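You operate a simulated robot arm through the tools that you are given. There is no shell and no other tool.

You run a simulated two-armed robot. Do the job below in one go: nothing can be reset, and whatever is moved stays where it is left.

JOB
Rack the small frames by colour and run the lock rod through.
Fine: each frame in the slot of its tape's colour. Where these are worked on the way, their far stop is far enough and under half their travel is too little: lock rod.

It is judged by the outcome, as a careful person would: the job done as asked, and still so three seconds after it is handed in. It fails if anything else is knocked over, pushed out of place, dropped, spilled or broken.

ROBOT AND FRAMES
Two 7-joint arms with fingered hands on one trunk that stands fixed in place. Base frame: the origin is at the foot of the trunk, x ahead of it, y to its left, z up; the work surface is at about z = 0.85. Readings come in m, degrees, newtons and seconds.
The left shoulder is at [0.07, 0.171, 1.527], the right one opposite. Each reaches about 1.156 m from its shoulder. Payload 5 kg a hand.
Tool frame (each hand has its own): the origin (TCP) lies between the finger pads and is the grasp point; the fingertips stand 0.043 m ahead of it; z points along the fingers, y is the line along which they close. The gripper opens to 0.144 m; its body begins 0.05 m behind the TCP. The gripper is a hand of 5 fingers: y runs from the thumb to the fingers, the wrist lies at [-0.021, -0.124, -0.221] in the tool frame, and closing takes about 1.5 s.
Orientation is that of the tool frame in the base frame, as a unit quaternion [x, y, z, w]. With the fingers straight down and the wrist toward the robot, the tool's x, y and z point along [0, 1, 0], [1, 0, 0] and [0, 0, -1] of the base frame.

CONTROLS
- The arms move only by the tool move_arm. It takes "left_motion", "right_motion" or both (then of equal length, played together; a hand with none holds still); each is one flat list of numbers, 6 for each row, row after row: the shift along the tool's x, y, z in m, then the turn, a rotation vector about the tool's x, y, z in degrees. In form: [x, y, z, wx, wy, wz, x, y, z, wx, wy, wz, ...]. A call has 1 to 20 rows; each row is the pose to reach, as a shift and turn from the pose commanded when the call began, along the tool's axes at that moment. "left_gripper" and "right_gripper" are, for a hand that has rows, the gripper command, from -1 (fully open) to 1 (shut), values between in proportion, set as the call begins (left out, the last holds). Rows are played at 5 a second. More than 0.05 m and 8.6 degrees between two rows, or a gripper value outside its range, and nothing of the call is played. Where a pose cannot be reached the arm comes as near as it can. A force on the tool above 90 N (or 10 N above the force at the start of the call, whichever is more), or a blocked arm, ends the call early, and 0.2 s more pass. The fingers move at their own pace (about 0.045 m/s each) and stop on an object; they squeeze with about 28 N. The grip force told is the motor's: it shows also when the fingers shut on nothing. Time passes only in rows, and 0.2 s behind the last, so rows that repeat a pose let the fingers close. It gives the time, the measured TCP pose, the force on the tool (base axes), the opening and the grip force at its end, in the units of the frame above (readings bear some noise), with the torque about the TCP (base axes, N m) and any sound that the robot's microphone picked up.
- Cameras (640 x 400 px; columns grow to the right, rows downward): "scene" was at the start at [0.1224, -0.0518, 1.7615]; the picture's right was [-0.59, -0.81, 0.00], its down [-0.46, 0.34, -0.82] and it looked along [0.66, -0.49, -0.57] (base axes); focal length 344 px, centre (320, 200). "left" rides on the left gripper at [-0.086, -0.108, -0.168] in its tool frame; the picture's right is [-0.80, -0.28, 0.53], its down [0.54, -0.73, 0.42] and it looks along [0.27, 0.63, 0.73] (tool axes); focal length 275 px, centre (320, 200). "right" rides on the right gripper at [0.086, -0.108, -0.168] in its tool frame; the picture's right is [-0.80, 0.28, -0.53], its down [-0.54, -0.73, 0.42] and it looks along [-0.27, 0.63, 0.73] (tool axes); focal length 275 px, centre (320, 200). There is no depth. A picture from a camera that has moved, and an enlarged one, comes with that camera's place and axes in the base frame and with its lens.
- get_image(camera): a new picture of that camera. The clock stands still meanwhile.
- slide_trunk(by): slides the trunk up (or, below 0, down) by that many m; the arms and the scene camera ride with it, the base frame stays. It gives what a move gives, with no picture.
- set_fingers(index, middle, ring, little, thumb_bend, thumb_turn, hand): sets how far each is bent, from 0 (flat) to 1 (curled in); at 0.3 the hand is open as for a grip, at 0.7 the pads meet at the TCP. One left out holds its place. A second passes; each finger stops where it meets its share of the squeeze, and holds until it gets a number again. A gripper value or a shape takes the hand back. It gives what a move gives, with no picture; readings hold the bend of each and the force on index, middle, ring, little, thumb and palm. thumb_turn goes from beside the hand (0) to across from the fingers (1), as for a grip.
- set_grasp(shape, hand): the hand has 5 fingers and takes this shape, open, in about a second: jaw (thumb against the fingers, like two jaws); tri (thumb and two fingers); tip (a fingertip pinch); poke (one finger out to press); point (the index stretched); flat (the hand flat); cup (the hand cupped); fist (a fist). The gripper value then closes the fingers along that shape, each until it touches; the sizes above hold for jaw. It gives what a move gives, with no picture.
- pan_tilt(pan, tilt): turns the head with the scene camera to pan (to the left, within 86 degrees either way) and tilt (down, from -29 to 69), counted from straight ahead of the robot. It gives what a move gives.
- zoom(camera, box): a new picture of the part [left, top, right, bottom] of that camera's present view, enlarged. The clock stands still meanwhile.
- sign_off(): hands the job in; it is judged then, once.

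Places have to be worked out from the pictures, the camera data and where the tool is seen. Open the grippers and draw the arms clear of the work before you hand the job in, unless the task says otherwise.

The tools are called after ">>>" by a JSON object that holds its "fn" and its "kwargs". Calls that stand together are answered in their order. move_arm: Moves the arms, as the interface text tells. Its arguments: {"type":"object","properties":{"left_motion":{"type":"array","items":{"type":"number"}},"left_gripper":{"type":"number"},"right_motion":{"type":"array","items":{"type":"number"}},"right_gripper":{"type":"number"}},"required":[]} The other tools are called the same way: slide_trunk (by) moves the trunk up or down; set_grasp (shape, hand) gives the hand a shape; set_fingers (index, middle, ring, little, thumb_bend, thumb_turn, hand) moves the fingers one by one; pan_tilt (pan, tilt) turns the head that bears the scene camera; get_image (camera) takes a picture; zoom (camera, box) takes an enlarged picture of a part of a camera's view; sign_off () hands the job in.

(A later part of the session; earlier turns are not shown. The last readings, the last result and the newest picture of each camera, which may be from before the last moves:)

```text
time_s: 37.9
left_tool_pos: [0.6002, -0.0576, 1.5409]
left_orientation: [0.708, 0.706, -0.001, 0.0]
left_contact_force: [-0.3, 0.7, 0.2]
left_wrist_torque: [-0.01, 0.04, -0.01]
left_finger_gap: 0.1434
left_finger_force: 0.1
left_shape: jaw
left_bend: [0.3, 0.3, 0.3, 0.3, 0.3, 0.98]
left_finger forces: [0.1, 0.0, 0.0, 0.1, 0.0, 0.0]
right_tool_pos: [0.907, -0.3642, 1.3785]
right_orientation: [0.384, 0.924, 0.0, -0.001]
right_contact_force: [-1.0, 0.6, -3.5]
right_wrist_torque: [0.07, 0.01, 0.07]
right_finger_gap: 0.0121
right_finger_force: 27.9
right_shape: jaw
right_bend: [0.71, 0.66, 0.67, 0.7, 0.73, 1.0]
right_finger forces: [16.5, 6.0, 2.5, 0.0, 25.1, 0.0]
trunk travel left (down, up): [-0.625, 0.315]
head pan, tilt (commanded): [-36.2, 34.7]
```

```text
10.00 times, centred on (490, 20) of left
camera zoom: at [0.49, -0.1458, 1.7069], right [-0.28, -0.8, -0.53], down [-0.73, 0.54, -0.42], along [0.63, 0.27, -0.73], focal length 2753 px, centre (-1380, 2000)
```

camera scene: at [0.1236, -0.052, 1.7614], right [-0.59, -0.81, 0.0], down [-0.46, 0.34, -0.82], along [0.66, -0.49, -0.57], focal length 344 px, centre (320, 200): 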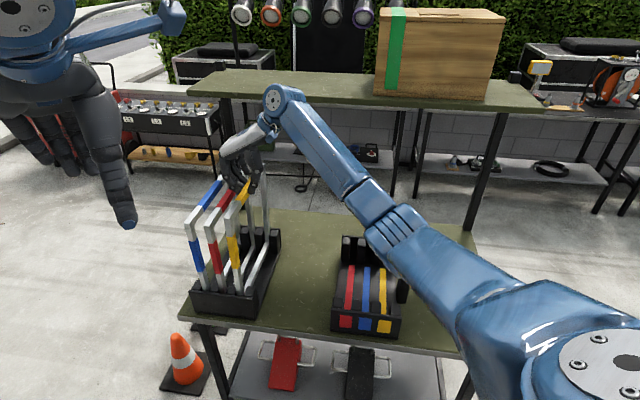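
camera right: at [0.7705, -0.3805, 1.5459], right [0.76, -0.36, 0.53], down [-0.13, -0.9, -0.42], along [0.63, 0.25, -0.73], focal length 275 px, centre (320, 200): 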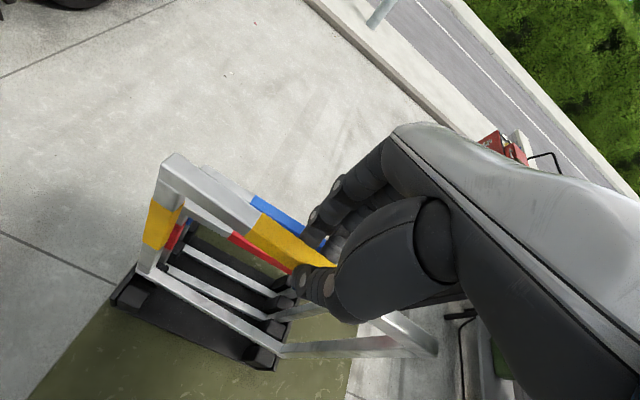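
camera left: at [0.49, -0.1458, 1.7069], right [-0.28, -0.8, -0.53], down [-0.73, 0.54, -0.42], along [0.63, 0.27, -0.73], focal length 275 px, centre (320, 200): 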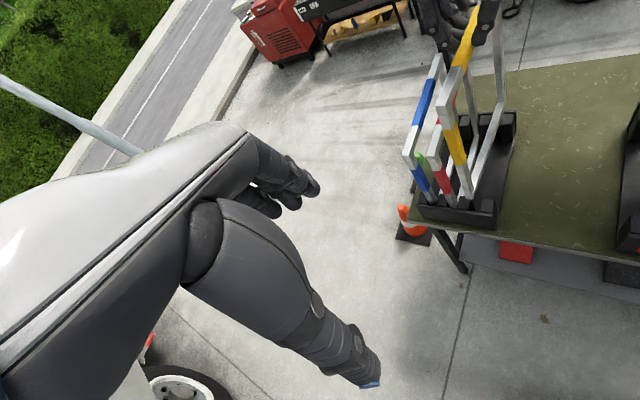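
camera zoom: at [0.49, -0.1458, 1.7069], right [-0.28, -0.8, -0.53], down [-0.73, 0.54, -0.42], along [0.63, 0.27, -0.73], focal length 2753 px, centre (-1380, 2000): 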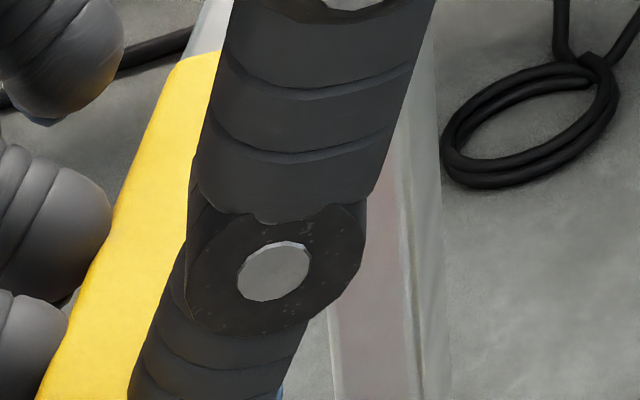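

Yellow frame geometry: about 0.342 m tall, bottom now at z ≈ 1.01, yawed about −2.8° relative to the hand, with its centre at tool x ≈ −12 mm. I carry it right to above the rack's yellow slot (TCP ≈ (0.610, −0.667)), correcting yaw by +2.8° on the way.

>>> {"fn": "move_arm", "kwargs": {"right_motion": [-0.0001, -0.015, 0, 0, 0, -0.2, -0.0003, -0.045, 0, 0, 0, -0.4, -0.0005, -0.078, 0, 0, 0, -0.6, -0.0008, -0.111, 0, 0, 0, -0.8, -0.001, -0.144, 0, 0, 0, -1.0, -0.0012, -0.177, 0, 0, 0, -1.2, -0.0015, -0.21, 0, 0, 0, -1.4, -0.0018, -0.243, 0, 0, 0, -1.6, -0.002, -0.276, 0, 0, 0, -1.8, -0.0023, -0.309, 0, 0, 0, -2.0, -0.0025, -0.342, 0, 0, 0, -2.2, -0.0028, -0.375, 0, 0, 0, -2.4, -0.003, -0.405, 0, 0, 0, -2.6, -0.0032, -0.42, 0, 0, 0, -2.8, -0.0032, -0.424, 0, 0, 0, -2.8, -0.0032, -0.424, 0, 0, 0, -2.8]}}

>>> {"fn": "get_image", "kwargs": {"camera": "scene"}}

>>> {"fn": "zoom", "kwargs": {"camera": "scene", "box": [310, 180, 430, 340]}}

>>> {"fn": "get_image", "kwargs": {"camera": "right"}}

>>> {"fn": "get_image", "kwargs": {"camera": "left"}}

```text
time_s: 41.3
left_tool_pos: [0.5994, -0.0584, 1.5398]
left_orientation: [0.707, 0.707, 0.001, 0.001]
left_contact_force: [0.6, 0.1, 0.0]
left_wrist_torque: [0.02, -0.03, -0.01]
left_finger_gap: 0.1437
left_finger_force: 0.0
left_shape: jaw
left_bend: [0.3, 0.3, 0.3, 0.3, 0.3, 0.98]
left_finger forces: [0.1, 0.1, 0.0, 0.0, 0.0, 0.0]
right_tool_pos: [0.6113, -0.6665, 1.3787]
right_orientation: [0.361, 0.933, -0.001, 0.001]
right_contact_force: [0.4, -0.4, -4.1]
right_wrist_torque: [0.05, 0.0, -0.02]
right_finger_gap: 0.0122
right_finger_force: 28.3
right_shape: jaw
right_bend: [0.71, 0.66, 0.68, 0.7, 0.73, 1.0]
right_finger forces: [16.6, 5.8, 2.8, 0.0, 25.1, 0.1]
trunk travel left (down, up): [-0.625, 0.315]
head pan, tilt (commanded): [-36.2, 34.7]
```

```text
taken
camera scene: at [0.1229, -0.0525, 1.7614], right [-0.59, -0.81, 0.0], down [-0.46, 0.34, -0.82], along [0.66, -0.49, -0.57], focal length 344 px, centre (320, 200)
```

scene: 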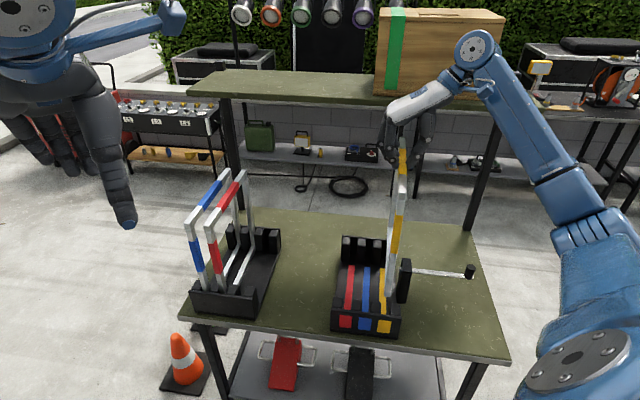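

```text
2.50 times, centred on (370, 260) of scene
camera zoom: at [0.1229, -0.0525, 1.7614], right [-0.59, -0.81, 0.0], down [-0.46, 0.34, -0.82], along [0.66, -0.49, -0.57], focal length 859 px, centre (195, 50)
```

zoom: 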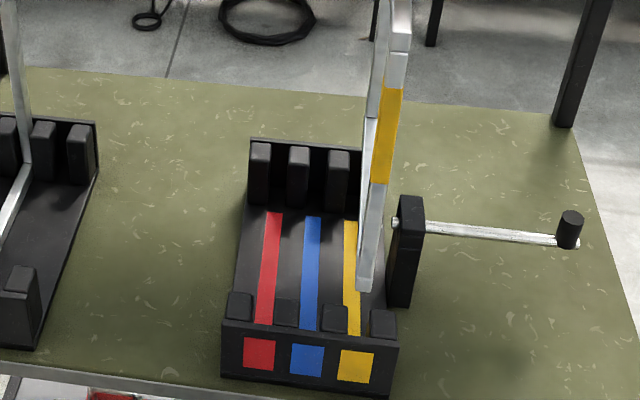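

```text
taken
camera right: at [0.4746, -0.6886, 1.5453], right [0.78, -0.32, 0.53], down [-0.09, -0.9, -0.42], along [0.62, 0.28, -0.73], focal length 275 px, centre (320, 200)
```

right: 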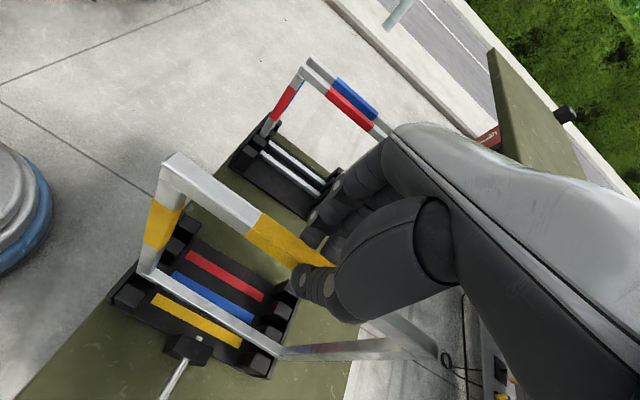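

```text
taken
camera left: at [0.4893, -0.1461, 1.7071], right [-0.28, -0.8, -0.53], down [-0.73, 0.54, -0.42], along [0.63, 0.27, -0.73], focal length 275 px, centre (320, 200)
```

left: 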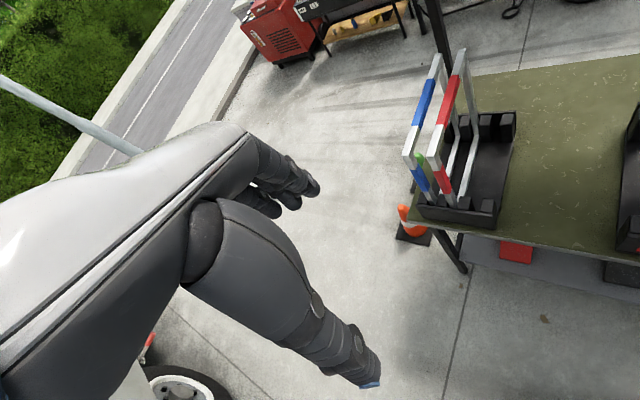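

The frame hovers over the yellow slot nearly edge-on. I zoom to measure its lateral position and yaw before lowering.

>>> {"fn": "zoom", "kwargs": {"camera": "scene", "box": [365, 260, 425, 300]}}

>>> {"fn": "zoom", "kwargs": {"camera": "scene", "box": [370, 160, 430, 200]}}

>>> {"fn": "zoom", "kwargs": {"camera": "scene", "box": [370, 210, 430, 250]}}

>>> {"fn": "zoom", "kwargs": {"camera": "right", "box": [100, 220, 320, 380]}}

```text
10.00 times, centred on (395, 280) of scene
camera zoom: at [0.1229, -0.0525, 1.7614], right [-0.59, -0.81, 0.0], down [-0.46, 0.34, -0.82], along [0.66, -0.49, -0.57], focal length 3436 px, centre (-430, -600)
```

zoom: 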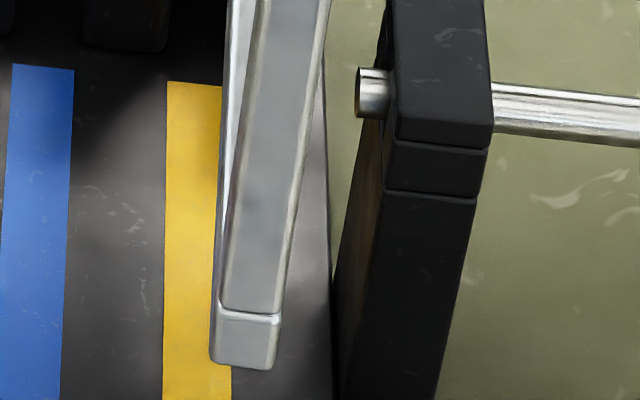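

```text
10.00 times, centred on (400, 180) of scene
camera zoom: at [0.1229, -0.0525, 1.7614], right [-0.59, -0.81, 0.0], down [-0.46, 0.34, -0.82], along [0.66, -0.49, -0.57], focal length 3436 px, centre (-480, 400)
```

zoom: 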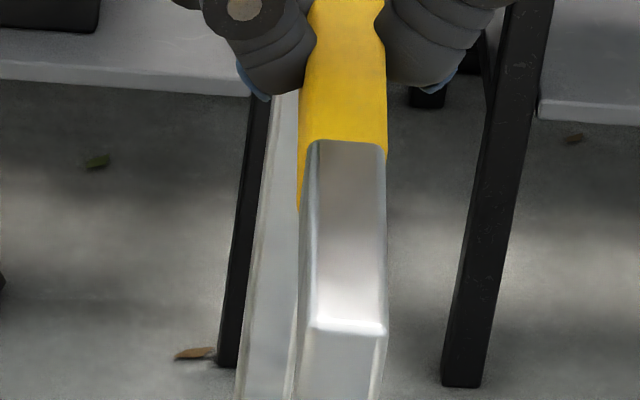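

```text
10.00 times, centred on (400, 230) of scene
camera zoom: at [0.1229, -0.0525, 1.7614], right [-0.59, -0.81, 0.0], down [-0.46, 0.34, -0.82], along [0.66, -0.49, -0.57], focal length 3436 px, centre (-480, -100)
```

zoom: 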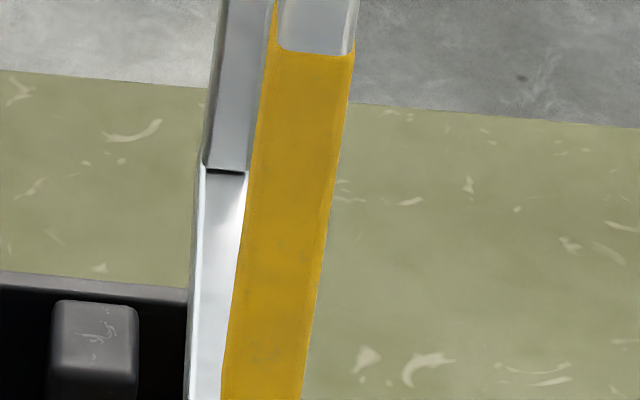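

```text
2.50 times, centred on (210, 300) of right
camera zoom: at [0.4746, -0.6886, 1.5453], right [0.78, -0.32, 0.53], down [-0.09, -0.9, -0.42], along [0.62, 0.28, -0.73], focal length 688 px, centre (595, -50)
```

zoom: 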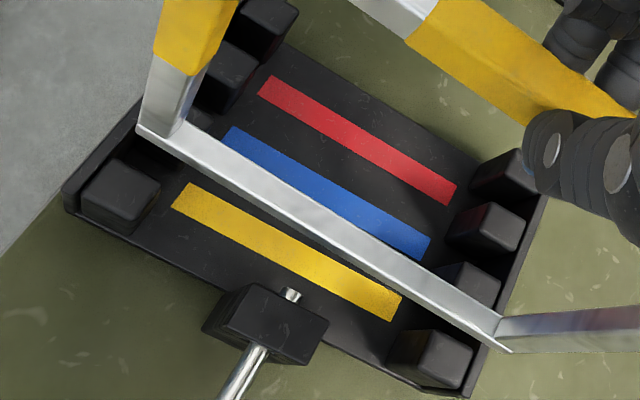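

Scene-based measurement shows the frame is still yawed about −2.4° off the slot and its bottom leans about 4 mm right. I apply a small correction: yaw +2.4°, roll 0.6°, −1.3 mm lateral.

>>> {"fn": "move_arm", "kwargs": {"right_motion": [0, -0.0006, 0, -0.3, 0, -1.2, 0, -0.0013, 0, -0.6, 0, -2.4, 0, -0.0013, 0, -0.6, 0, -2.4, 0, -0.0013, 0, -0.6, 0, -2.4]}}

>>> {"fn": "zoom", "kwargs": {"camera": "scene", "box": [365, 260, 425, 300]}}

>>> {"fn": "zoom", "kwargs": {"camera": "scene", "box": [370, 160, 430, 200]}}

>>> {"fn": "zoom", "kwargs": {"camera": "scene", "box": [370, 210, 430, 250]}}

>>> {"fn": "zoom", "kwargs": {"camera": "right", "box": [100, 220, 320, 380]}}

```text
time_s: 42.3
left_tool_pos: [0.6003, -0.0595, 1.5402]
left_orientation: [0.707, 0.707, 0.0, 0.0]
left_contact_force: [0.1, 0.1, 0.7]
left_wrist_torque: [0.02, 0.03, 0.0]
left_finger_gap: 0.1436
left_finger_force: 0.0
left_shape: jaw
left_bend: [0.3, 0.3, 0.3, 0.3, 0.3, 0.98]
left_finger forces: [0.0, 0.0, 0.0, 0.1, 0.0, 0.0]
right_tool_pos: [0.6094, -0.6667, 1.3785]
right_orientation: [0.34, 0.94, 0.005, 0.002]
right_contact_force: [0.9, 0.3, -3.5]
right_wrist_torque: [0.03, 0.01, 0.01]
right_finger_gap: 0.0119
right_finger_force: 28.0
right_shape: jaw
right_bend: [0.71, 0.66, 0.68, 0.7, 0.73, 1.0]
right_finger forces: [16.6, 5.7, 2.7, 0.0, 25.1, 0.1]
trunk travel left (down, up): [-0.625, 0.315]
head pan, tilt (commanded): [-36.2, 34.7]
```

```text
10.00 times, centred on (395, 280) of scene
camera zoom: at [0.1231, -0.0523, 1.7614], right [-0.59, -0.81, 0.0], down [-0.46, 0.34, -0.82], along [0.66, -0.49, -0.57], focal length 3436 px, centre (-430, -600)
```

zoom: 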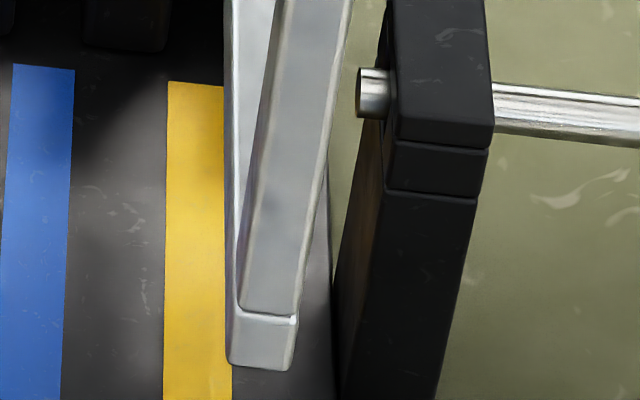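

```text
10.00 times, centred on (400, 180) of scene
camera zoom: at [0.1231, -0.0523, 1.7614], right [-0.59, -0.81, 0.0], down [-0.46, 0.34, -0.82], along [0.66, -0.49, -0.57], focal length 3436 px, centre (-480, 400)
```

zoom: 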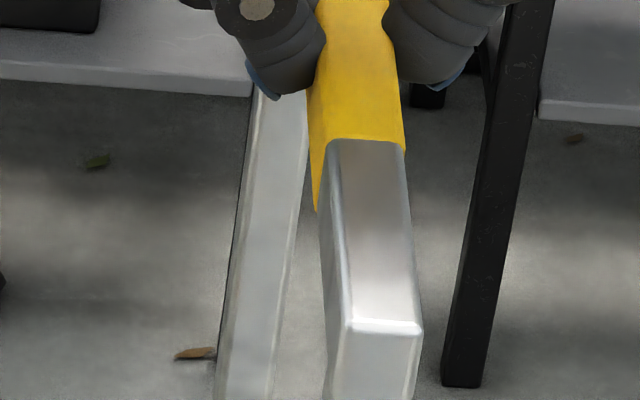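

```text
10.00 times, centred on (400, 230) of scene
camera zoom: at [0.1231, -0.0523, 1.7614], right [-0.59, -0.81, 0.0], down [-0.46, 0.34, -0.82], along [0.66, -0.49, -0.57], focal length 3436 px, centre (-480, -100)
```

zoom: 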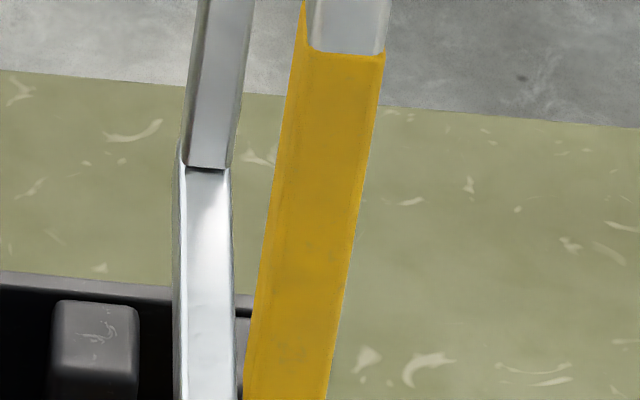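

```text
2.50 times, centred on (210, 300) of right
camera zoom: at [0.4733, -0.697, 1.5448], right [0.79, -0.3, 0.54], down [-0.04, -0.9, -0.43], along [0.61, 0.32, -0.73], focal length 688 px, centre (595, -50)
```

zoom: 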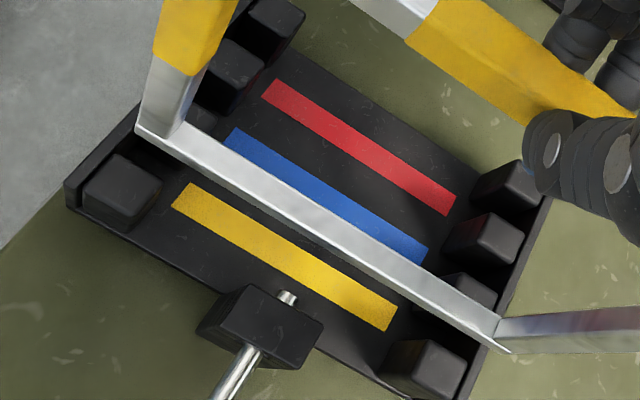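

Now front and back lateral positions agree (about −0.0405 vs slot −0.0394) and yaw is within 0.2°. I lower 50 mm so its bottom is just above the prongs and recheck.

>>> {"fn": "move_arm", "kwargs": {"right_motion": [0, 0.001, 0, 0, 0, 0, 0, 0.0008, 0.015, 0, 0, 0, 0, 0.0006, 0.035, 0, 0, 0, 0, 0.0005, 0.05, 0, 0, 0, 0, 0.0005, 0.05, 0, 0, 0]}}

>>> {"fn": "zoom", "kwargs": {"camera": "scene", "box": [355, 280, 415, 320]}}

>>> {"fn": "zoom", "kwargs": {"camera": "scene", "box": [360, 225, 420, 265]}}

>>> {"fn": "zoom", "kwargs": {"camera": "right", "box": [100, 220, 320, 380]}}

```text
time_s: 43.5
left_tool_pos: [0.5999, -0.059, 1.5406]
left_orientation: [0.707, 0.707, 0.0, 0.0]
left_contact_force: [0.3, 0.1, -0.4]
left_wrist_torque: [0.0, 0.01, 0.0]
left_finger_gap: 0.1437
left_finger_force: 0.0
left_shape: jaw
left_bend: [0.3, 0.3, 0.3, 0.3, 0.3, 0.98]
left_finger forces: [0.1, 0.1, 0.1, 0.0, 0.0, 0.0]
right_tool_pos: [0.6116, -0.667, 1.3306]
right_orientation: [0.34, 0.94, 0.005, 0.002]
right_contact_force: [0.7, 1.3, -3.3]
right_wrist_torque: [0.02, 0.03, -0.06]
right_finger_gap: 0.0121
right_finger_force: 28.1
right_shape: jaw
right_bend: [0.71, 0.66, 0.68, 0.7, 0.73, 1.0]
right_finger forces: [16.6, 5.6, 2.8, 0.0, 25.3, 0.1]
trunk travel left (down, up): [-0.625, 0.315]
head pan, tilt (commanded): [-36.2, 34.7]
```

```text
10.00 times, centred on (385, 300) of scene
camera zoom: at [0.1229, -0.0521, 1.7614], right [-0.59, -0.81, 0.0], down [-0.46, 0.34, -0.82], along [0.66, -0.49, -0.57], focal length 3436 px, centre (-330, -800)
```

zoom: 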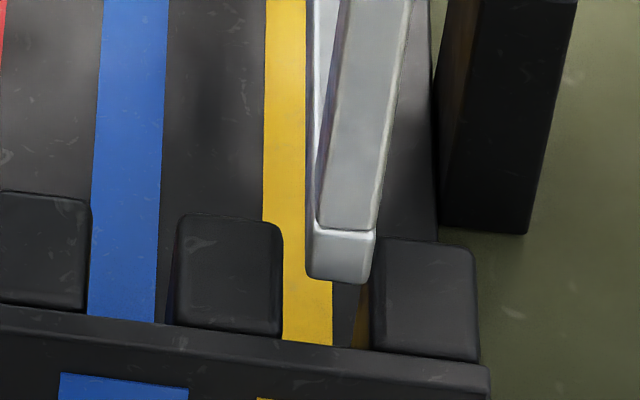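

```text
10.00 times, centred on (390, 245) of scene
camera zoom: at [0.1229, -0.0521, 1.7614], right [-0.59, -0.81, 0.0], down [-0.46, 0.34, -0.82], along [0.66, -0.49, -0.57], focal length 3436 px, centre (-380, -250)
```

zoom: 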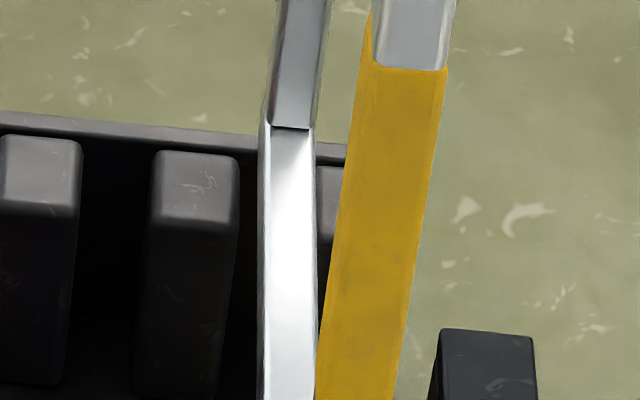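

```text
2.50 times, centred on (210, 300) of right
camera zoom: at [0.475, -0.6962, 1.4955], right [0.79, -0.3, 0.54], down [-0.05, -0.9, -0.43], along [0.61, 0.32, -0.73], focal length 688 px, centre (595, -50)
```

zoom: 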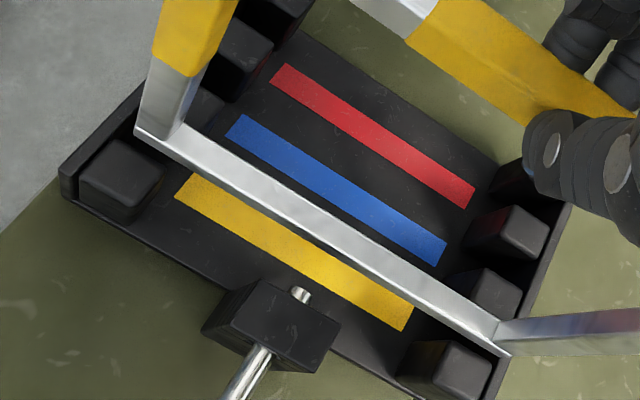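

The frame sits about 1.3 mm right of slot centre; yaw is good. I nudge left 1.3 mm and lower into the slot, slowing near the seat.

>>> {"fn": "move_arm", "kwargs": {"right_motion": [0, 0.0013, 0, 0, 0, 0, 0, 0.0012, 0.01, 0, 0, 0, 0, 0.0011, 0.02, 0, 0, 0, 0, 0.001, 0.03, 0, 0, 0, 0, 0.0009, 0.04, 0, 0, 0, 0, 0.0008, 0.05, 0, 0, 0, 0, 0.0008, 0.05, 0, 0, 0]}}

>>> {"fn": "zoom", "kwargs": {"camera": "scene", "box": [355, 275, 415, 335]}}

>>> {"fn": "zoom", "kwargs": {"camera": "right", "box": [100, 220, 320, 380]}}

```text
time_s: 45.1
left_tool_pos: [0.5997, -0.059, 1.5408]
left_orientation: [0.707, 0.707, 0.0, 0.001]
left_contact_force: [-0.1, 0.1, 0.8]
left_wrist_torque: [0.0, -0.01, 0.0]
left_finger_gap: 0.1435
left_finger_force: 0.0
left_shape: jaw
left_bend: [0.3, 0.3, 0.3, 0.3, 0.3, 0.98]
left_finger forces: [0.1, 0.0, 0.1, 0.0, 0.1, 0.1]
right_tool_pos: [0.6117, -0.6654, 1.2811]
right_orientation: [0.34, 0.94, 0.005, 0.002]
right_contact_force: [0.0, -0.4, -3.7]
right_wrist_torque: [0.03, 0.03, -0.03]
right_finger_gap: 0.012
right_finger_force: 27.6
right_shape: jaw
right_bend: [0.71, 0.66, 0.68, 0.7, 0.73, 1.0]
right_finger forces: [16.5, 5.7, 2.8, 0.1, 25.2, 0.0]
trunk travel left (down, up): [-0.625, 0.315]
head pan, tilt (commanded): [-36.2, 34.7]
```

```text
6.67 times, centred on (385, 305) of scene
camera zoom: at [0.123, -0.0523, 1.7614], right [-0.59, -0.81, 0.0], down [-0.46, 0.34, -0.82], along [0.66, -0.49, -0.57], focal length 2291 px, centre (-113, -500)
```

zoom: 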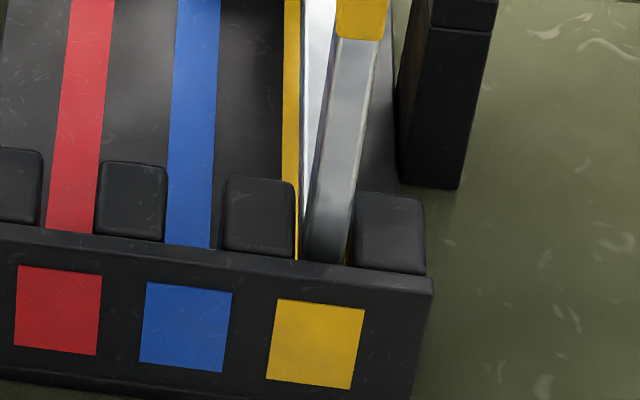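

```text
2.50 times, centred on (210, 300) of right
camera zoom: at [0.4747, -0.696, 1.4467], right [0.79, -0.3, 0.54], down [-0.04, -0.9, -0.43], along [0.61, 0.32, -0.73], focal length 688 px, centre (595, -50)
```

zoom: 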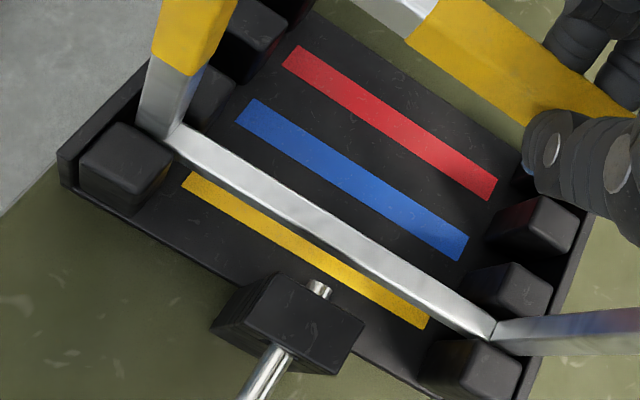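

It's inside the slot with no side forces. I continue down 44 mm, slowing at the end to feel the seat.

>>> {"fn": "move_arm", "kwargs": {"right_motion": [0, -0.0001, 0.01, 0, 0, 0, 0, -0.0002, 0.02, 0, 0, 0, 0, -0.0003, 0.03, 0, 0, 0, 0, -0.0004, 0.037, 0, 0, 0, 0, -0.0004, 0.041, 0, 0, 0, 0, -0.0005, 0.044, 0, 0, 0, 0, -0.0005, 0.044, 0, 0, 0]}}

>>> {"fn": "zoom", "kwargs": {"camera": "scene", "box": [355, 275, 415, 335]}}

```text
time_s: 46.7
left_tool_pos: [0.6, -0.0593, 1.5404]
left_orientation: [0.707, 0.707, 0.0, 0.0]
left_contact_force: [0.8, -0.7, 0.4]
left_wrist_torque: [0.03, -0.01, 0.04]
left_finger_gap: 0.1436
left_finger_force: 0.1
left_shape: jaw
left_bend: [0.3, 0.3, 0.3, 0.3, 0.3, 0.98]
left_finger forces: [0.1, 0.1, 0.0, 0.0, 0.1, 0.2]
right_tool_pos: [0.6099, -0.6652, 1.2363]
right_orientation: [0.34, 0.94, 0.004, 0.002]
right_contact_force: [-0.5, 0.5, -3.8]
right_wrist_torque: [0.0, 0.03, -0.01]
right_finger_gap: 0.0121
right_finger_force: 27.9
right_shape: jaw
right_bend: [0.71, 0.66, 0.68, 0.7, 0.73, 1.0]
right_finger forces: [16.6, 5.7, 2.9, 0.1, 25.2, 0.0]
trunk travel left (down, up): [-0.625, 0.315]
head pan, tilt (commanded): [-36.2, 34.7]
```

```text
6.67 times, centred on (385, 305) of scene
camera zoom: at [0.123, -0.0523, 1.7614], right [-0.59, -0.81, 0.0], down [-0.46, 0.34, -0.82], along [0.66, -0.49, -0.57], focal length 2291 px, centre (-113, -500)
```

zoom: 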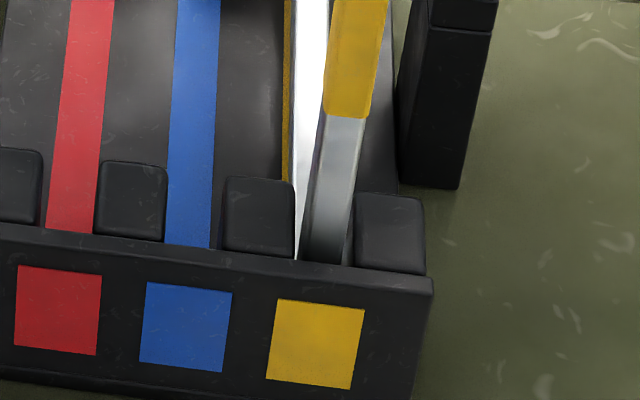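

Still hanging free (3.8 N). By the lift arithmetic the seat should be about 6 mm lower; I lower in 2 mm steps.

>>> {"fn": "move_arm", "kwargs": {"right_motion": [0, 0, 0.002, 0, 0, 0, 0, 0, 0.004, 0, 0, 0, 0, 0, 0.006, 0, 0, 0, 0, 0, 0.007, 0, 0, 0, 0, 0, 0.007, 0, 0, 0]}}

```text
time_s: 47.9
left_tool_pos: [0.5984, -0.0586, 1.5414]
left_orientation: [0.707, 0.707, 0.0, 0.001]
left_contact_force: [0.9, -0.7, 1.3]
left_wrist_torque: [0.01, 0.04, -0.01]
left_finger_gap: 0.1437
left_finger_force: 0.1
left_shape: jaw
left_bend: [0.3, 0.3, 0.3, 0.3, 0.3, 0.98]
left_finger forces: [0.0, 0.0, 0.0, 0.0, 0.0, 0.1]
right_tool_pos: [0.6107, -0.6656, 1.2308]
right_orientation: [0.34, 0.94, 0.005, 0.002]
right_contact_force: [1.4, -1.8, 3.3]
right_wrist_torque: [-0.08, -0.06, 0.02]
right_finger_gap: 0.0124
right_finger_force: 27.9
right_shape: jaw
right_bend: [0.71, 0.66, 0.68, 0.7, 0.73, 1.0]
right_finger forces: [17.0, 6.1, 3.3, 0.1, 26.5, 0.0]
trunk travel left (down, up): [-0.625, 0.315]
head pan, tilt (commanded): [-36.2, 34.7]
```

Vertical force flipped to +3.3 N: the frame is seated. I open the hand moderately and let it settle, then check before rising.

>>> {"fn": "move_arm", "kwargs": {"right_motion": [0, 0, 0, 0, 0, 0, 0, 0, 0, 0, 0, 0, 0, 0, 0, 0, 0, 0, 0, 0, 0, 0, 0, 0, 0, 0, 0, 0, 0, 0, 0, 0, 0, 0, 0, 0], "right_gripper": 0.2}}

>>> {"fn": "get_image", "kwargs": {"camera": "scene"}}

>>> {"fn": "zoom", "kwargs": {"camera": "scene", "box": [340, 180, 440, 340]}}

```text
time_s: 49.3
left_tool_pos: [0.599, -0.0587, 1.5409]
left_orientation: [0.707, 0.707, 0.0, 0.001]
left_contact_force: [-0.6, -0.9, 0.1]
left_wrist_torque: [0.0, -0.01, -0.01]
left_finger_gap: 0.1434
left_finger_force: 0.2
left_shape: jaw
left_bend: [0.3, 0.3, 0.3, 0.3, 0.3, 0.98]
left_finger forces: [0.0, 0.1, 0.0, 0.0, 0.1, 0.0]
right_tool_pos: [0.6099, -0.665, 1.2304]
right_orientation: [0.341, 0.94, 0.005, 0.002]
right_contact_force: [-0.7, 0.2, -0.4]
right_wrist_torque: [-0.02, -0.01, 0.01]
right_finger_gap: 0.0571
right_finger_force: 0.1
right_shape: jaw
right_bend: [0.74, 0.49, 0.47, 0.44, 0.73, 1.0]
right_finger forces: [0.0, 0.0, 0.0, 0.0, 0.1, 0.0]
trunk travel left (down, up): [-0.625, 0.315]
head pan, tilt (commanded): [-36.2, 34.7]
```

```text
taken
camera scene: at [0.1225, -0.0519, 1.7615], right [-0.59, -0.81, 0.0], down [-0.46, 0.34, -0.82], along [0.66, -0.49, -0.57], focal length 344 px, centre (320, 200)
```

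scene: 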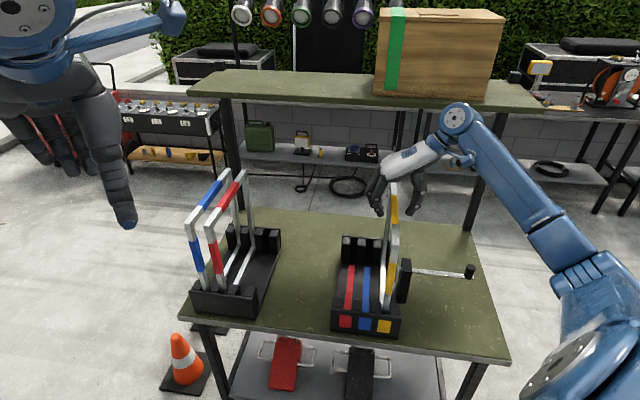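

```text
2.50 times, centred on (390, 260) of scene
camera zoom: at [0.1225, -0.0519, 1.7615], right [-0.59, -0.81, 0.0], down [-0.46, 0.34, -0.82], along [0.66, -0.49, -0.57], focal length 859 px, centre (145, 50)
```

zoom: 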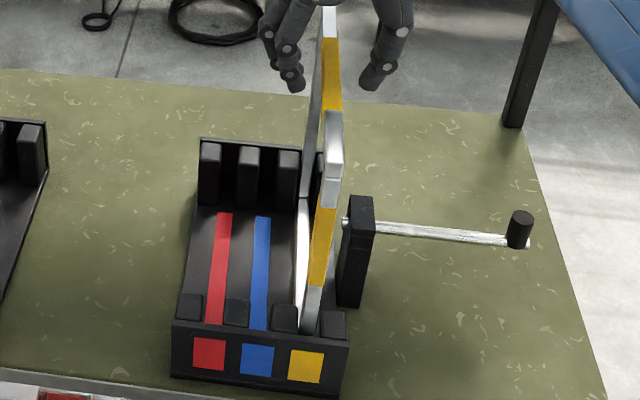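

Yellow stands upright in its slot. I rise straight up clear of it, keeping this orientation since it matches the natural grip alignment.

>>> {"fn": "move_arm", "kwargs": {"right_motion": [0, 0.0002, -0.01, 0, 0, 0, 0, 0.0004, -0.04, 0, 0, 0, 0, 0.0008, -0.08, 0, 0, 0, 0, 0.0012, -0.12, 0, 0, 0, 0, 0.0016, -0.15, 0, 0, 0, 0, 0.0016, -0.15, 0, 0, 0]}}

>>> {"fn": "zoom", "kwargs": {"camera": "scene", "box": [330, 160, 450, 340]}}

>>> {"fn": "zoom", "kwargs": {"camera": "scene", "box": [180, 165, 276, 225]}}

```text
time_s: 50.7
left_tool_pos: [0.5995, -0.0587, 1.5409]
left_orientation: [0.707, 0.707, 0.0, 0.0]
left_contact_force: [-0.1, 1.0, 0.5]
left_wrist_torque: [0.01, -0.01, -0.02]
left_finger_gap: 0.1434
left_finger_force: 0.1
left_shape: jaw
left_bend: [0.3, 0.3, 0.3, 0.3, 0.3, 0.98]
left_finger forces: [0.0, 0.1, 0.0, 0.0, 0.1, 0.1]
right_tool_pos: [0.6087, -0.6637, 1.3819]
right_orientation: [0.34, 0.94, 0.005, 0.002]
right_contact_force: [0.3, -0.4, -0.3]
right_wrist_torque: [0.03, 0.01, 0.01]
right_finger_gap: 0.0572
right_finger_force: 0.1
right_shape: jaw
right_bend: [0.74, 0.49, 0.46, 0.44, 0.73, 1.0]
right_finger forces: [0.0, 0.0, 0.1, 0.0, 0.0, 0.0]
trunk travel left (down, up): [-0.625, 0.315]
head pan, tilt (commanded): [-36.2, 34.7]
```

```text
2.22 times, centred on (390, 250) of scene
camera zoom: at [0.1225, -0.0522, 1.7614], right [-0.59, -0.81, 0.0], down [-0.46, 0.34, -0.82], along [0.66, -0.49, -0.57], focal length 764 px, centre (164, 89)
```

zoom: 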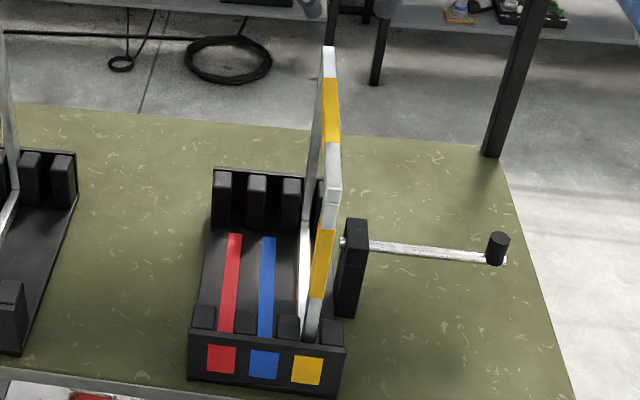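

```text
6.67 times, centred on (228, 195) of scene
camera zoom: at [0.1225, -0.0522, 1.7614], right [-0.59, -0.81, 0.0], down [-0.46, 0.34, -0.82], along [0.66, -0.49, -0.57], focal length 2291 px, centre (933, 233)
```

zoom: 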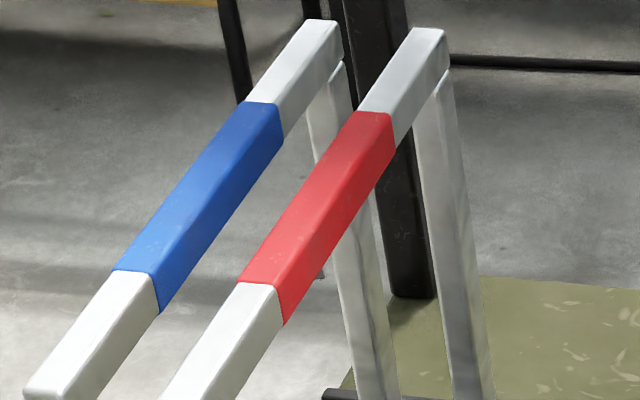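

Red and blue are unchanged in the stand. I move over to above the red bar (TCP ≈ (0.947, −0.324)), narrowing the hand to about 22 mm on the way.

>>> {"fn": "move_arm", "kwargs": {"right_motion": [-0.0033, 0.0398, 0, 0, 0, 0, -0.0066, 0.0796, 0, 0, 0, 0, -0.0099, 0.1194, 0, 0, 0, 0, -0.0132, 0.1592, 0, 0, 0, 0, -0.0165, 0.199, 0, 0, 0, 0, -0.0198, 0.2389, 0, 0, 0, 0, -0.0231, 0.2787, 0, 0, 0, 0, -0.0264, 0.3185, 0, 0, 0, 0, -0.0297, 0.3583, 0, 0, 0, 0, -0.033, 0.3981, 0, 0, 0, 0, -0.0363, 0.4379, 0, 0, 0, 0, -0.0396, 0.4777, 0, 0, 0, 0, -0.0396, 0.4777, 0, 0, 0, 0], "right_gripper": 0.7}}

>>> {"fn": "move_arm", "kwargs": {"right_motion": [0, -0.0004, 0.04, 0, 0, 0, 0, -0.0008, 0.08, 0, 0, 0, 0, -0.0012, 0.115, 0, 0, 0, 0, -0.0012, 0.115, 0, 0, 0]}}

>>> {"fn": "zoom", "kwargs": {"camera": "scene", "box": [190, 140, 270, 190]}}

>>> {"fn": "zoom", "kwargs": {"camera": "left", "box": [390, 20, 510, 110]}}

```text
time_s: 53.5
left_tool_pos: [0.5986, -0.0587, 1.5403]
left_orientation: [0.707, 0.707, 0.001, 0.0]
left_contact_force: [-0.9, -0.1, -0.6]
left_wrist_torque: [0.01, 0.01, 0.02]
left_finger_gap: 0.1437
left_finger_force: 0.1
left_shape: jaw
left_bend: [0.3, 0.3, 0.3, 0.3, 0.3, 0.98]
left_finger forces: [0.0, 0.0, 0.1, 0.0, 0.0, 0.0]
right_tool_pos: [0.9482, -0.3253, 1.3849]
right_orientation: [0.341, 0.94, 0.004, 0.002]
right_contact_force: [-0.2, -0.5, 0.5]
right_wrist_torque: [-0.02, 0.02, 0.01]
right_finger_gap: 0.0219
right_finger_force: 0.0
right_shape: jaw
right_bend: [0.73, 0.61, 0.6, 0.57, 0.74, 1.0]
right_finger forces: [0.0, 0.0, 0.1, 0.1, 0.0, 0.0]
trunk travel left (down, up): [-0.625, 0.315]
head pan, tilt (commanded): [-36.2, 34.7]
```

```text
time_s: 54.5
left_tool_pos: [0.5981, -0.0577, 1.5408]
left_orientation: [0.707, 0.707, 0.0, 0.0]
left_contact_force: [0.4, -0.5, -0.5]
left_wrist_torque: [-0.01, -0.02, 0.03]
left_finger_gap: 0.1436
left_finger_force: 0.0
left_shape: jaw
left_bend: [0.3, 0.3, 0.3, 0.3, 0.3, 0.98]
left_finger forces: [0.0, 0.1, 0.0, 0.0, 0.0, 0.0]
right_tool_pos: [0.9482, -0.3233, 1.27]
right_orientation: [0.34, 0.94, 0.005, 0.001]
right_contact_force: [0.9, -1.0, 0.0]
right_wrist_torque: [-0.01, -0.01, -0.03]
right_finger_gap: 0.0218
right_finger_force: 0.1
right_shape: jaw
right_bend: [0.73, 0.61, 0.6, 0.57, 0.74, 1.0]
right_finger forces: [0.0, 0.1, 0.1, 0.1, 0.0, 0.0]
trunk travel left (down, up): [-0.625, 0.315]
head pan, tilt (commanded): [-36.2, 34.7]
```

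```text
8.00 times, centred on (230, 165) of scene
camera zoom: at [0.1226, -0.0512, 1.7615], right [-0.59, -0.81, 0.0], down [-0.46, 0.34, -0.82], along [0.66, -0.49, -0.57], focal length 2749 px, centre (1040, 480)
```

zoom: 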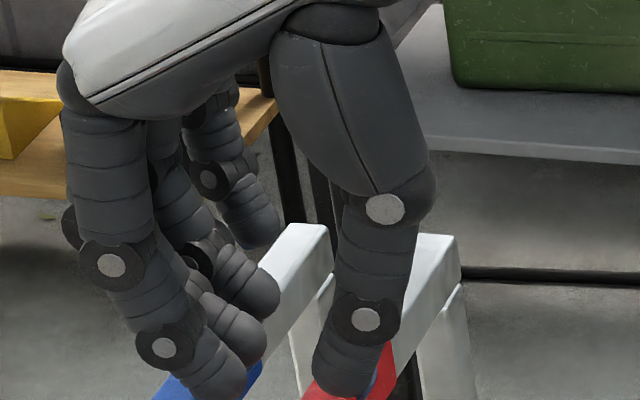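

```text
4.44 times, centred on (450, 65) of left
camera zoom: at [0.4889, -0.1449, 1.7074], right [-0.28, -0.8, -0.53], down [-0.73, 0.54, -0.42], along [0.63, 0.27, -0.73], focal length 1224 px, centre (-258, 800)
```

zoom: 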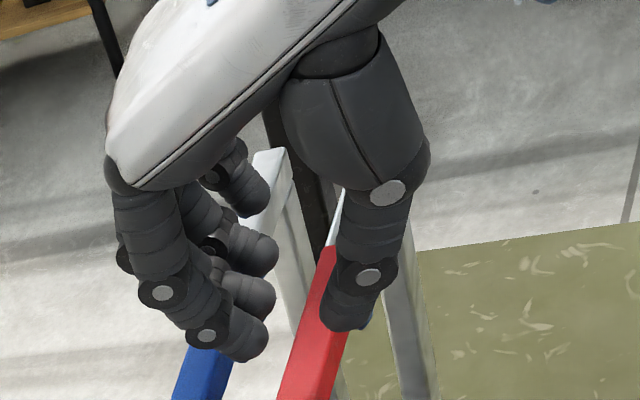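

Triangulation shows the opening (22 mm) is too tight to pass the 20 mm bar. I open to about 29 mm and turn back 2.5° of yaw so the middle finger stays clear of blue.

>>> {"fn": "move_arm", "kwargs": {"right_motion": [0, 0, 0, 0, 0, 1.2, 0, 0, 0, 0, 0, 2.5, 0, 0, 0, 0, 0, 2.5, 0, 0, 0, 0, 0, 2.5], "right_gripper": 0.6}}

>>> {"fn": "zoom", "kwargs": {"camera": "scene", "box": [190, 145, 270, 195]}}

>>> {"fn": "zoom", "kwargs": {"camera": "left", "box": [390, 20, 510, 110]}}

```text
time_s: 55.5
left_tool_pos: [0.5992, -0.0576, 1.5405]
left_orientation: [0.707, 0.707, 0.0, 0.0]
left_contact_force: [-0.4, -0.8, 0.3]
left_wrist_torque: [-0.01, -0.02, 0.01]
left_finger_gap: 0.1439
left_finger_force: 0.0
left_shape: jaw
left_bend: [0.3, 0.3, 0.3, 0.3, 0.3, 0.98]
left_finger forces: [0.1, 0.0, 0.1, 0.0, 0.0, 0.1]
right_tool_pos: [0.947, -0.3252, 1.2686]
right_orientation: [0.362, 0.932, 0.004, 0.002]
right_contact_force: [0.3, 0.5, -0.4]
right_wrist_torque: [-0.01, 0.0, 0.0]
right_finger_gap: 0.0286
right_finger_force: 0.2
right_shape: jaw
right_bend: [0.73, 0.59, 0.57, 0.53, 0.74, 1.0]
right_finger forces: [0.0, 0.0, 0.0, 0.1, 0.1, 0.0]
trunk travel left (down, up): [-0.625, 0.315]
head pan, tilt (commanded): [-36.2, 34.7]
```

```text
8.00 times, centred on (230, 170) of scene
camera zoom: at [0.1229, -0.0519, 1.7614], right [-0.59, -0.81, 0.0], down [-0.46, 0.34, -0.82], along [0.66, -0.49, -0.57], focal length 2749 px, centre (1040, 440)
```

zoom: 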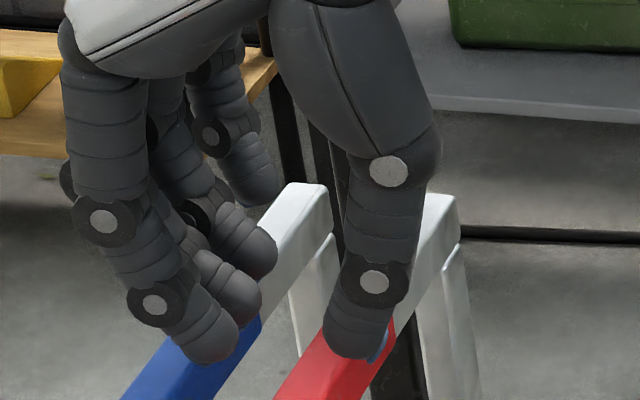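

```text
4.44 times, centred on (450, 65) of left
camera zoom: at [0.4893, -0.1455, 1.7072], right [-0.28, -0.8, -0.53], down [-0.73, 0.54, -0.42], along [0.63, 0.27, -0.73], focal length 1224 px, centre (-258, 800)
```

zoom: 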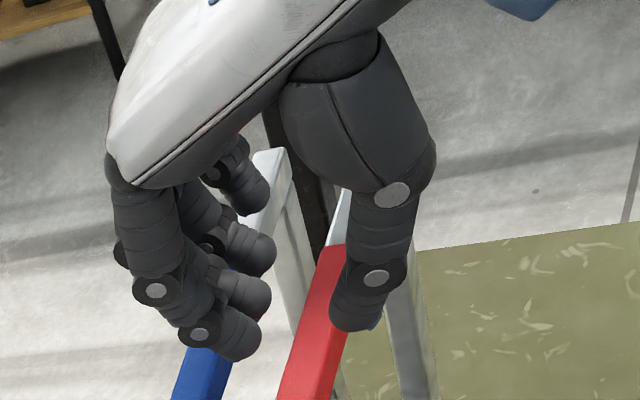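

Index tip is about 6 mm off the red bar on the left and the thumb about 4 mm on the right; blue is close on the left. I shift 4 mm right and descend 25 mm, then recheck.

>>> {"fn": "move_arm", "kwargs": {"right_motion": [0, -0.002, 0, 0, 0, 0, 0, -0.004, 0, 0, 0, 0, 0, -0.0041, 0.01, 0, 0, 0, 0, -0.0042, 0.02, 0, 0, 0, 0, -0.0043, 0.025, 0, 0, 0, 0, -0.0043, 0.025, 0, 0, 0]}}

>>> {"fn": "zoom", "kwargs": {"camera": "scene", "box": [190, 155, 270, 205]}}

>>> {"fn": "zoom", "kwargs": {"camera": "left", "box": [390, 30, 510, 120]}}

```text
time_s: 56.9
left_tool_pos: [0.5981, -0.0588, 1.5405]
left_orientation: [0.707, 0.707, 0.0, 0.001]
left_contact_force: [0.7, -0.4, -0.2]
left_wrist_torque: [0.0, -0.01, 0.01]
left_finger_gap: 0.1435
left_finger_force: 0.1
left_shape: jaw
left_bend: [0.3, 0.3, 0.3, 0.3, 0.3, 0.98]
left_finger forces: [0.1, 0.1, 0.1, 0.0, 0.0, 0.0]
right_tool_pos: [0.9449, -0.3275, 1.2443]
right_orientation: [0.361, 0.932, 0.005, 0.002]
right_contact_force: [-0.4, -0.8, -0.5]
right_wrist_torque: [0.01, -0.02, -0.01]
right_finger_gap: 0.0284
right_finger_force: 0.1
right_shape: jaw
right_bend: [0.73, 0.59, 0.57, 0.53, 0.74, 1.0]
right_finger forces: [0.0, 0.0, 0.0, 0.1, 0.0, 0.0]
trunk travel left (down, up): [-0.625, 0.315]
head pan, tilt (commanded): [-36.2, 34.7]
```

```text
8.00 times, centred on (230, 180) of scene
camera zoom: at [0.1227, -0.0517, 1.7615], right [-0.59, -0.81, 0.0], down [-0.46, 0.34, -0.82], along [0.66, -0.49, -0.57], focal length 2749 px, centre (1040, 360)
```

zoom: 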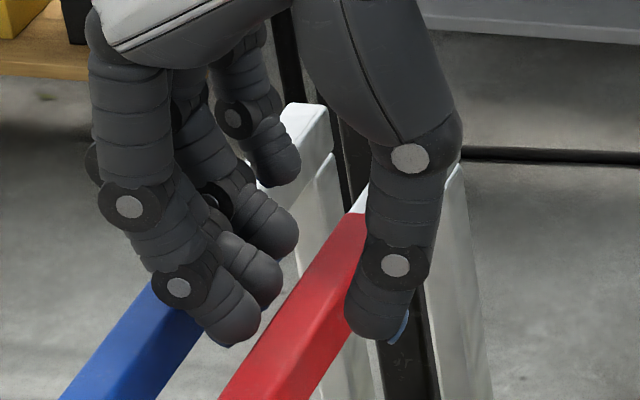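

```text
4.44 times, centred on (450, 75) of left
camera zoom: at [0.4891, -0.1454, 1.7072], right [-0.28, -0.8, -0.53], down [-0.73, 0.54, -0.42], along [0.63, 0.27, -0.73], focal length 1224 px, centre (-258, 756)
```

zoom: 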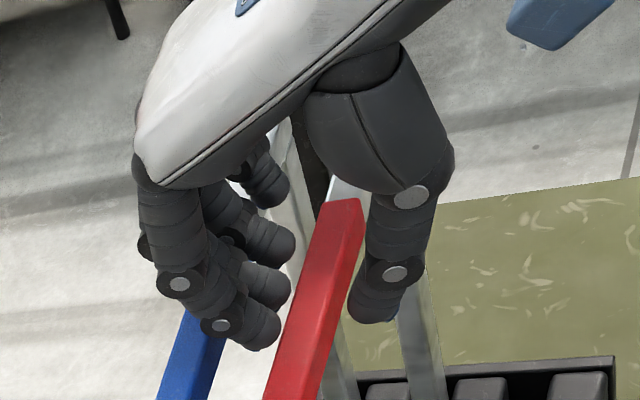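

Index is just left of the red bar, thumb just right, blue still clear. I descend the last 14 mm.

>>> {"fn": "move_arm", "kwargs": {"right_motion": [0, 0, 0.004, 0, 0, 0, 0, -0.0001, 0.008, 0, 0, 0, 0, -0.0001, 0.012, 0, 0, 0, 0, -0.0001, 0.014, 0, 0, 0, 0, -0.0001, 0.014, 0, 0, 0]}}

>>> {"fn": "zoom", "kwargs": {"camera": "scene", "box": [190, 155, 270, 205]}}

>>> {"fn": "zoom", "kwargs": {"camera": "left", "box": [390, 30, 510, 120]}}

```text
time_s: 58.1
left_tool_pos: [0.5993, -0.0587, 1.5412]
left_orientation: [0.706, 0.708, -0.001, 0.0]
left_contact_force: [-0.8, -0.1, 0.4]
left_wrist_torque: [0.01, -0.03, -0.03]
left_finger_gap: 0.144
left_finger_force: 0.0
left_shape: jaw
left_bend: [0.3, 0.3, 0.3, 0.3, 0.3, 0.98]
left_finger forces: [0.0, 0.0, 0.0, 0.0, 0.0, 0.1]
right_tool_pos: [0.9449, -0.3276, 1.2296]
right_orientation: [0.361, 0.933, 0.005, 0.002]
right_contact_force: [0.3, -0.7, 0.5]
right_wrist_torque: [0.01, 0.02, 0.0]
right_finger_gap: 0.0284
right_finger_force: 0.0
right_shape: jaw
right_bend: [0.73, 0.59, 0.57, 0.53, 0.74, 1.0]
right_finger forces: [0.1, 0.0, 0.0, 0.0, 0.0, 0.1]
trunk travel left (down, up): [-0.625, 0.315]
head pan, tilt (commanded): [-36.2, 34.7]
```

```text
8.00 times, centred on (230, 180) of scene
camera zoom: at [0.1228, -0.0517, 1.7614], right [-0.59, -0.81, 0.0], down [-0.46, 0.34, -0.82], along [0.66, -0.49, -0.57], focal length 2749 px, centre (1040, 360)
```

zoom: 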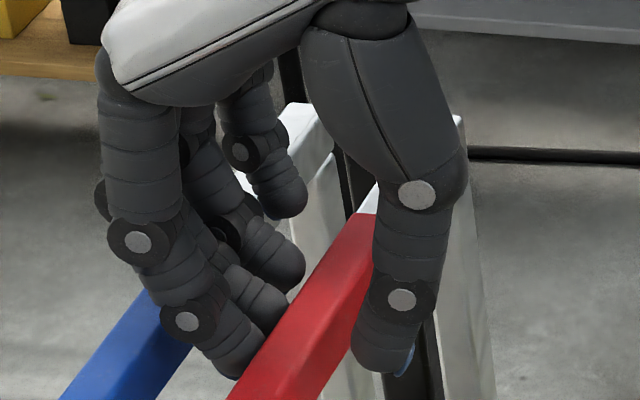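

```text
4.44 times, centred on (450, 75) of left
camera zoom: at [0.4892, -0.1453, 1.7072], right [-0.28, -0.8, -0.53], down [-0.73, 0.54, -0.42], along [0.63, 0.27, -0.73], focal length 1224 px, centre (-258, 756)
```

zoom: 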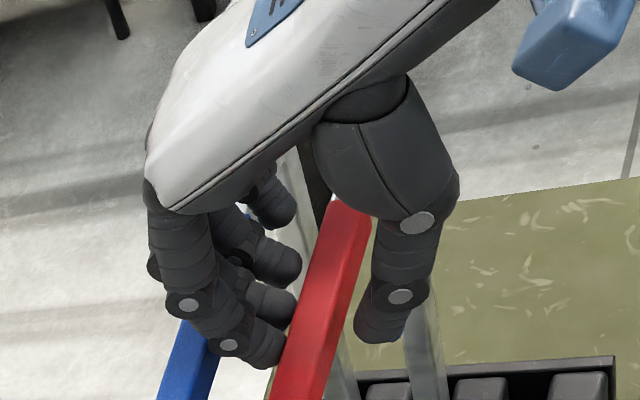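

No contact. Digits straddle the red bar; I close to grip.

>>> {"fn": "move_arm", "kwargs": {"right_motion": [0, 0, 0, 0, 0, 0, 0, 0, 0, 0, 0, 0, 0, 0, 0, 0, 0, 0, 0, 0, 0, 0, 0, 0, 0, 0, 0, 0, 0, 0, 0, 0, 0, 0, 0, 0, 0, 0, 0, 0, 0, 0, 0, 0, 0, 0, 0, 0], "right_gripper": 1.0}}

>>> {"fn": "zoom", "kwargs": {"camera": "scene", "box": [180, 150, 276, 210]}}

```text
time_s: 59.9
left_tool_pos: [0.5987, -0.0578, 1.5407]
left_orientation: [0.707, 0.707, 0.0, 0.0]
left_contact_force: [-0.3, 1.1, 0.2]
left_wrist_torque: [-0.02, 0.02, 0.0]
left_finger_gap: 0.1437
left_finger_force: 0.0
left_shape: jaw
left_bend: [0.3, 0.3, 0.3, 0.3, 0.3, 0.98]
left_finger forces: [0.0, 0.1, 0.1, 0.0, 0.0, 0.1]
right_tool_pos: [0.9447, -0.3279, 1.2291]
right_orientation: [0.36, 0.933, 0.004, 0.002]
right_contact_force: [-0.3, 0.9, -0.9]
right_wrist_torque: [-0.02, -0.01, 0.14]
right_finger_gap: 0.0125
right_finger_force: 27.7
right_shape: jaw
right_bend: [0.72, 0.65, 0.66, 0.7, 0.73, 1.0]
right_finger forces: [13.5, 7.3, 3.3, 0.1, 24.1, 0.1]
trunk travel left (down, up): [-0.625, 0.315]
head pan, tilt (commanded): [-36.2, 34.7]
```

```text
6.67 times, centred on (228, 180) of scene
camera zoom: at [0.123, -0.0518, 1.7614], right [-0.59, -0.81, 0.0], down [-0.46, 0.34, -0.82], along [0.66, -0.49, -0.57], focal length 2291 px, centre (933, 333)
```

zoom: 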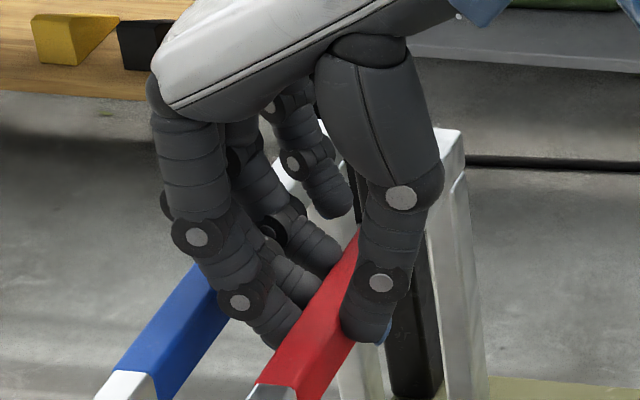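

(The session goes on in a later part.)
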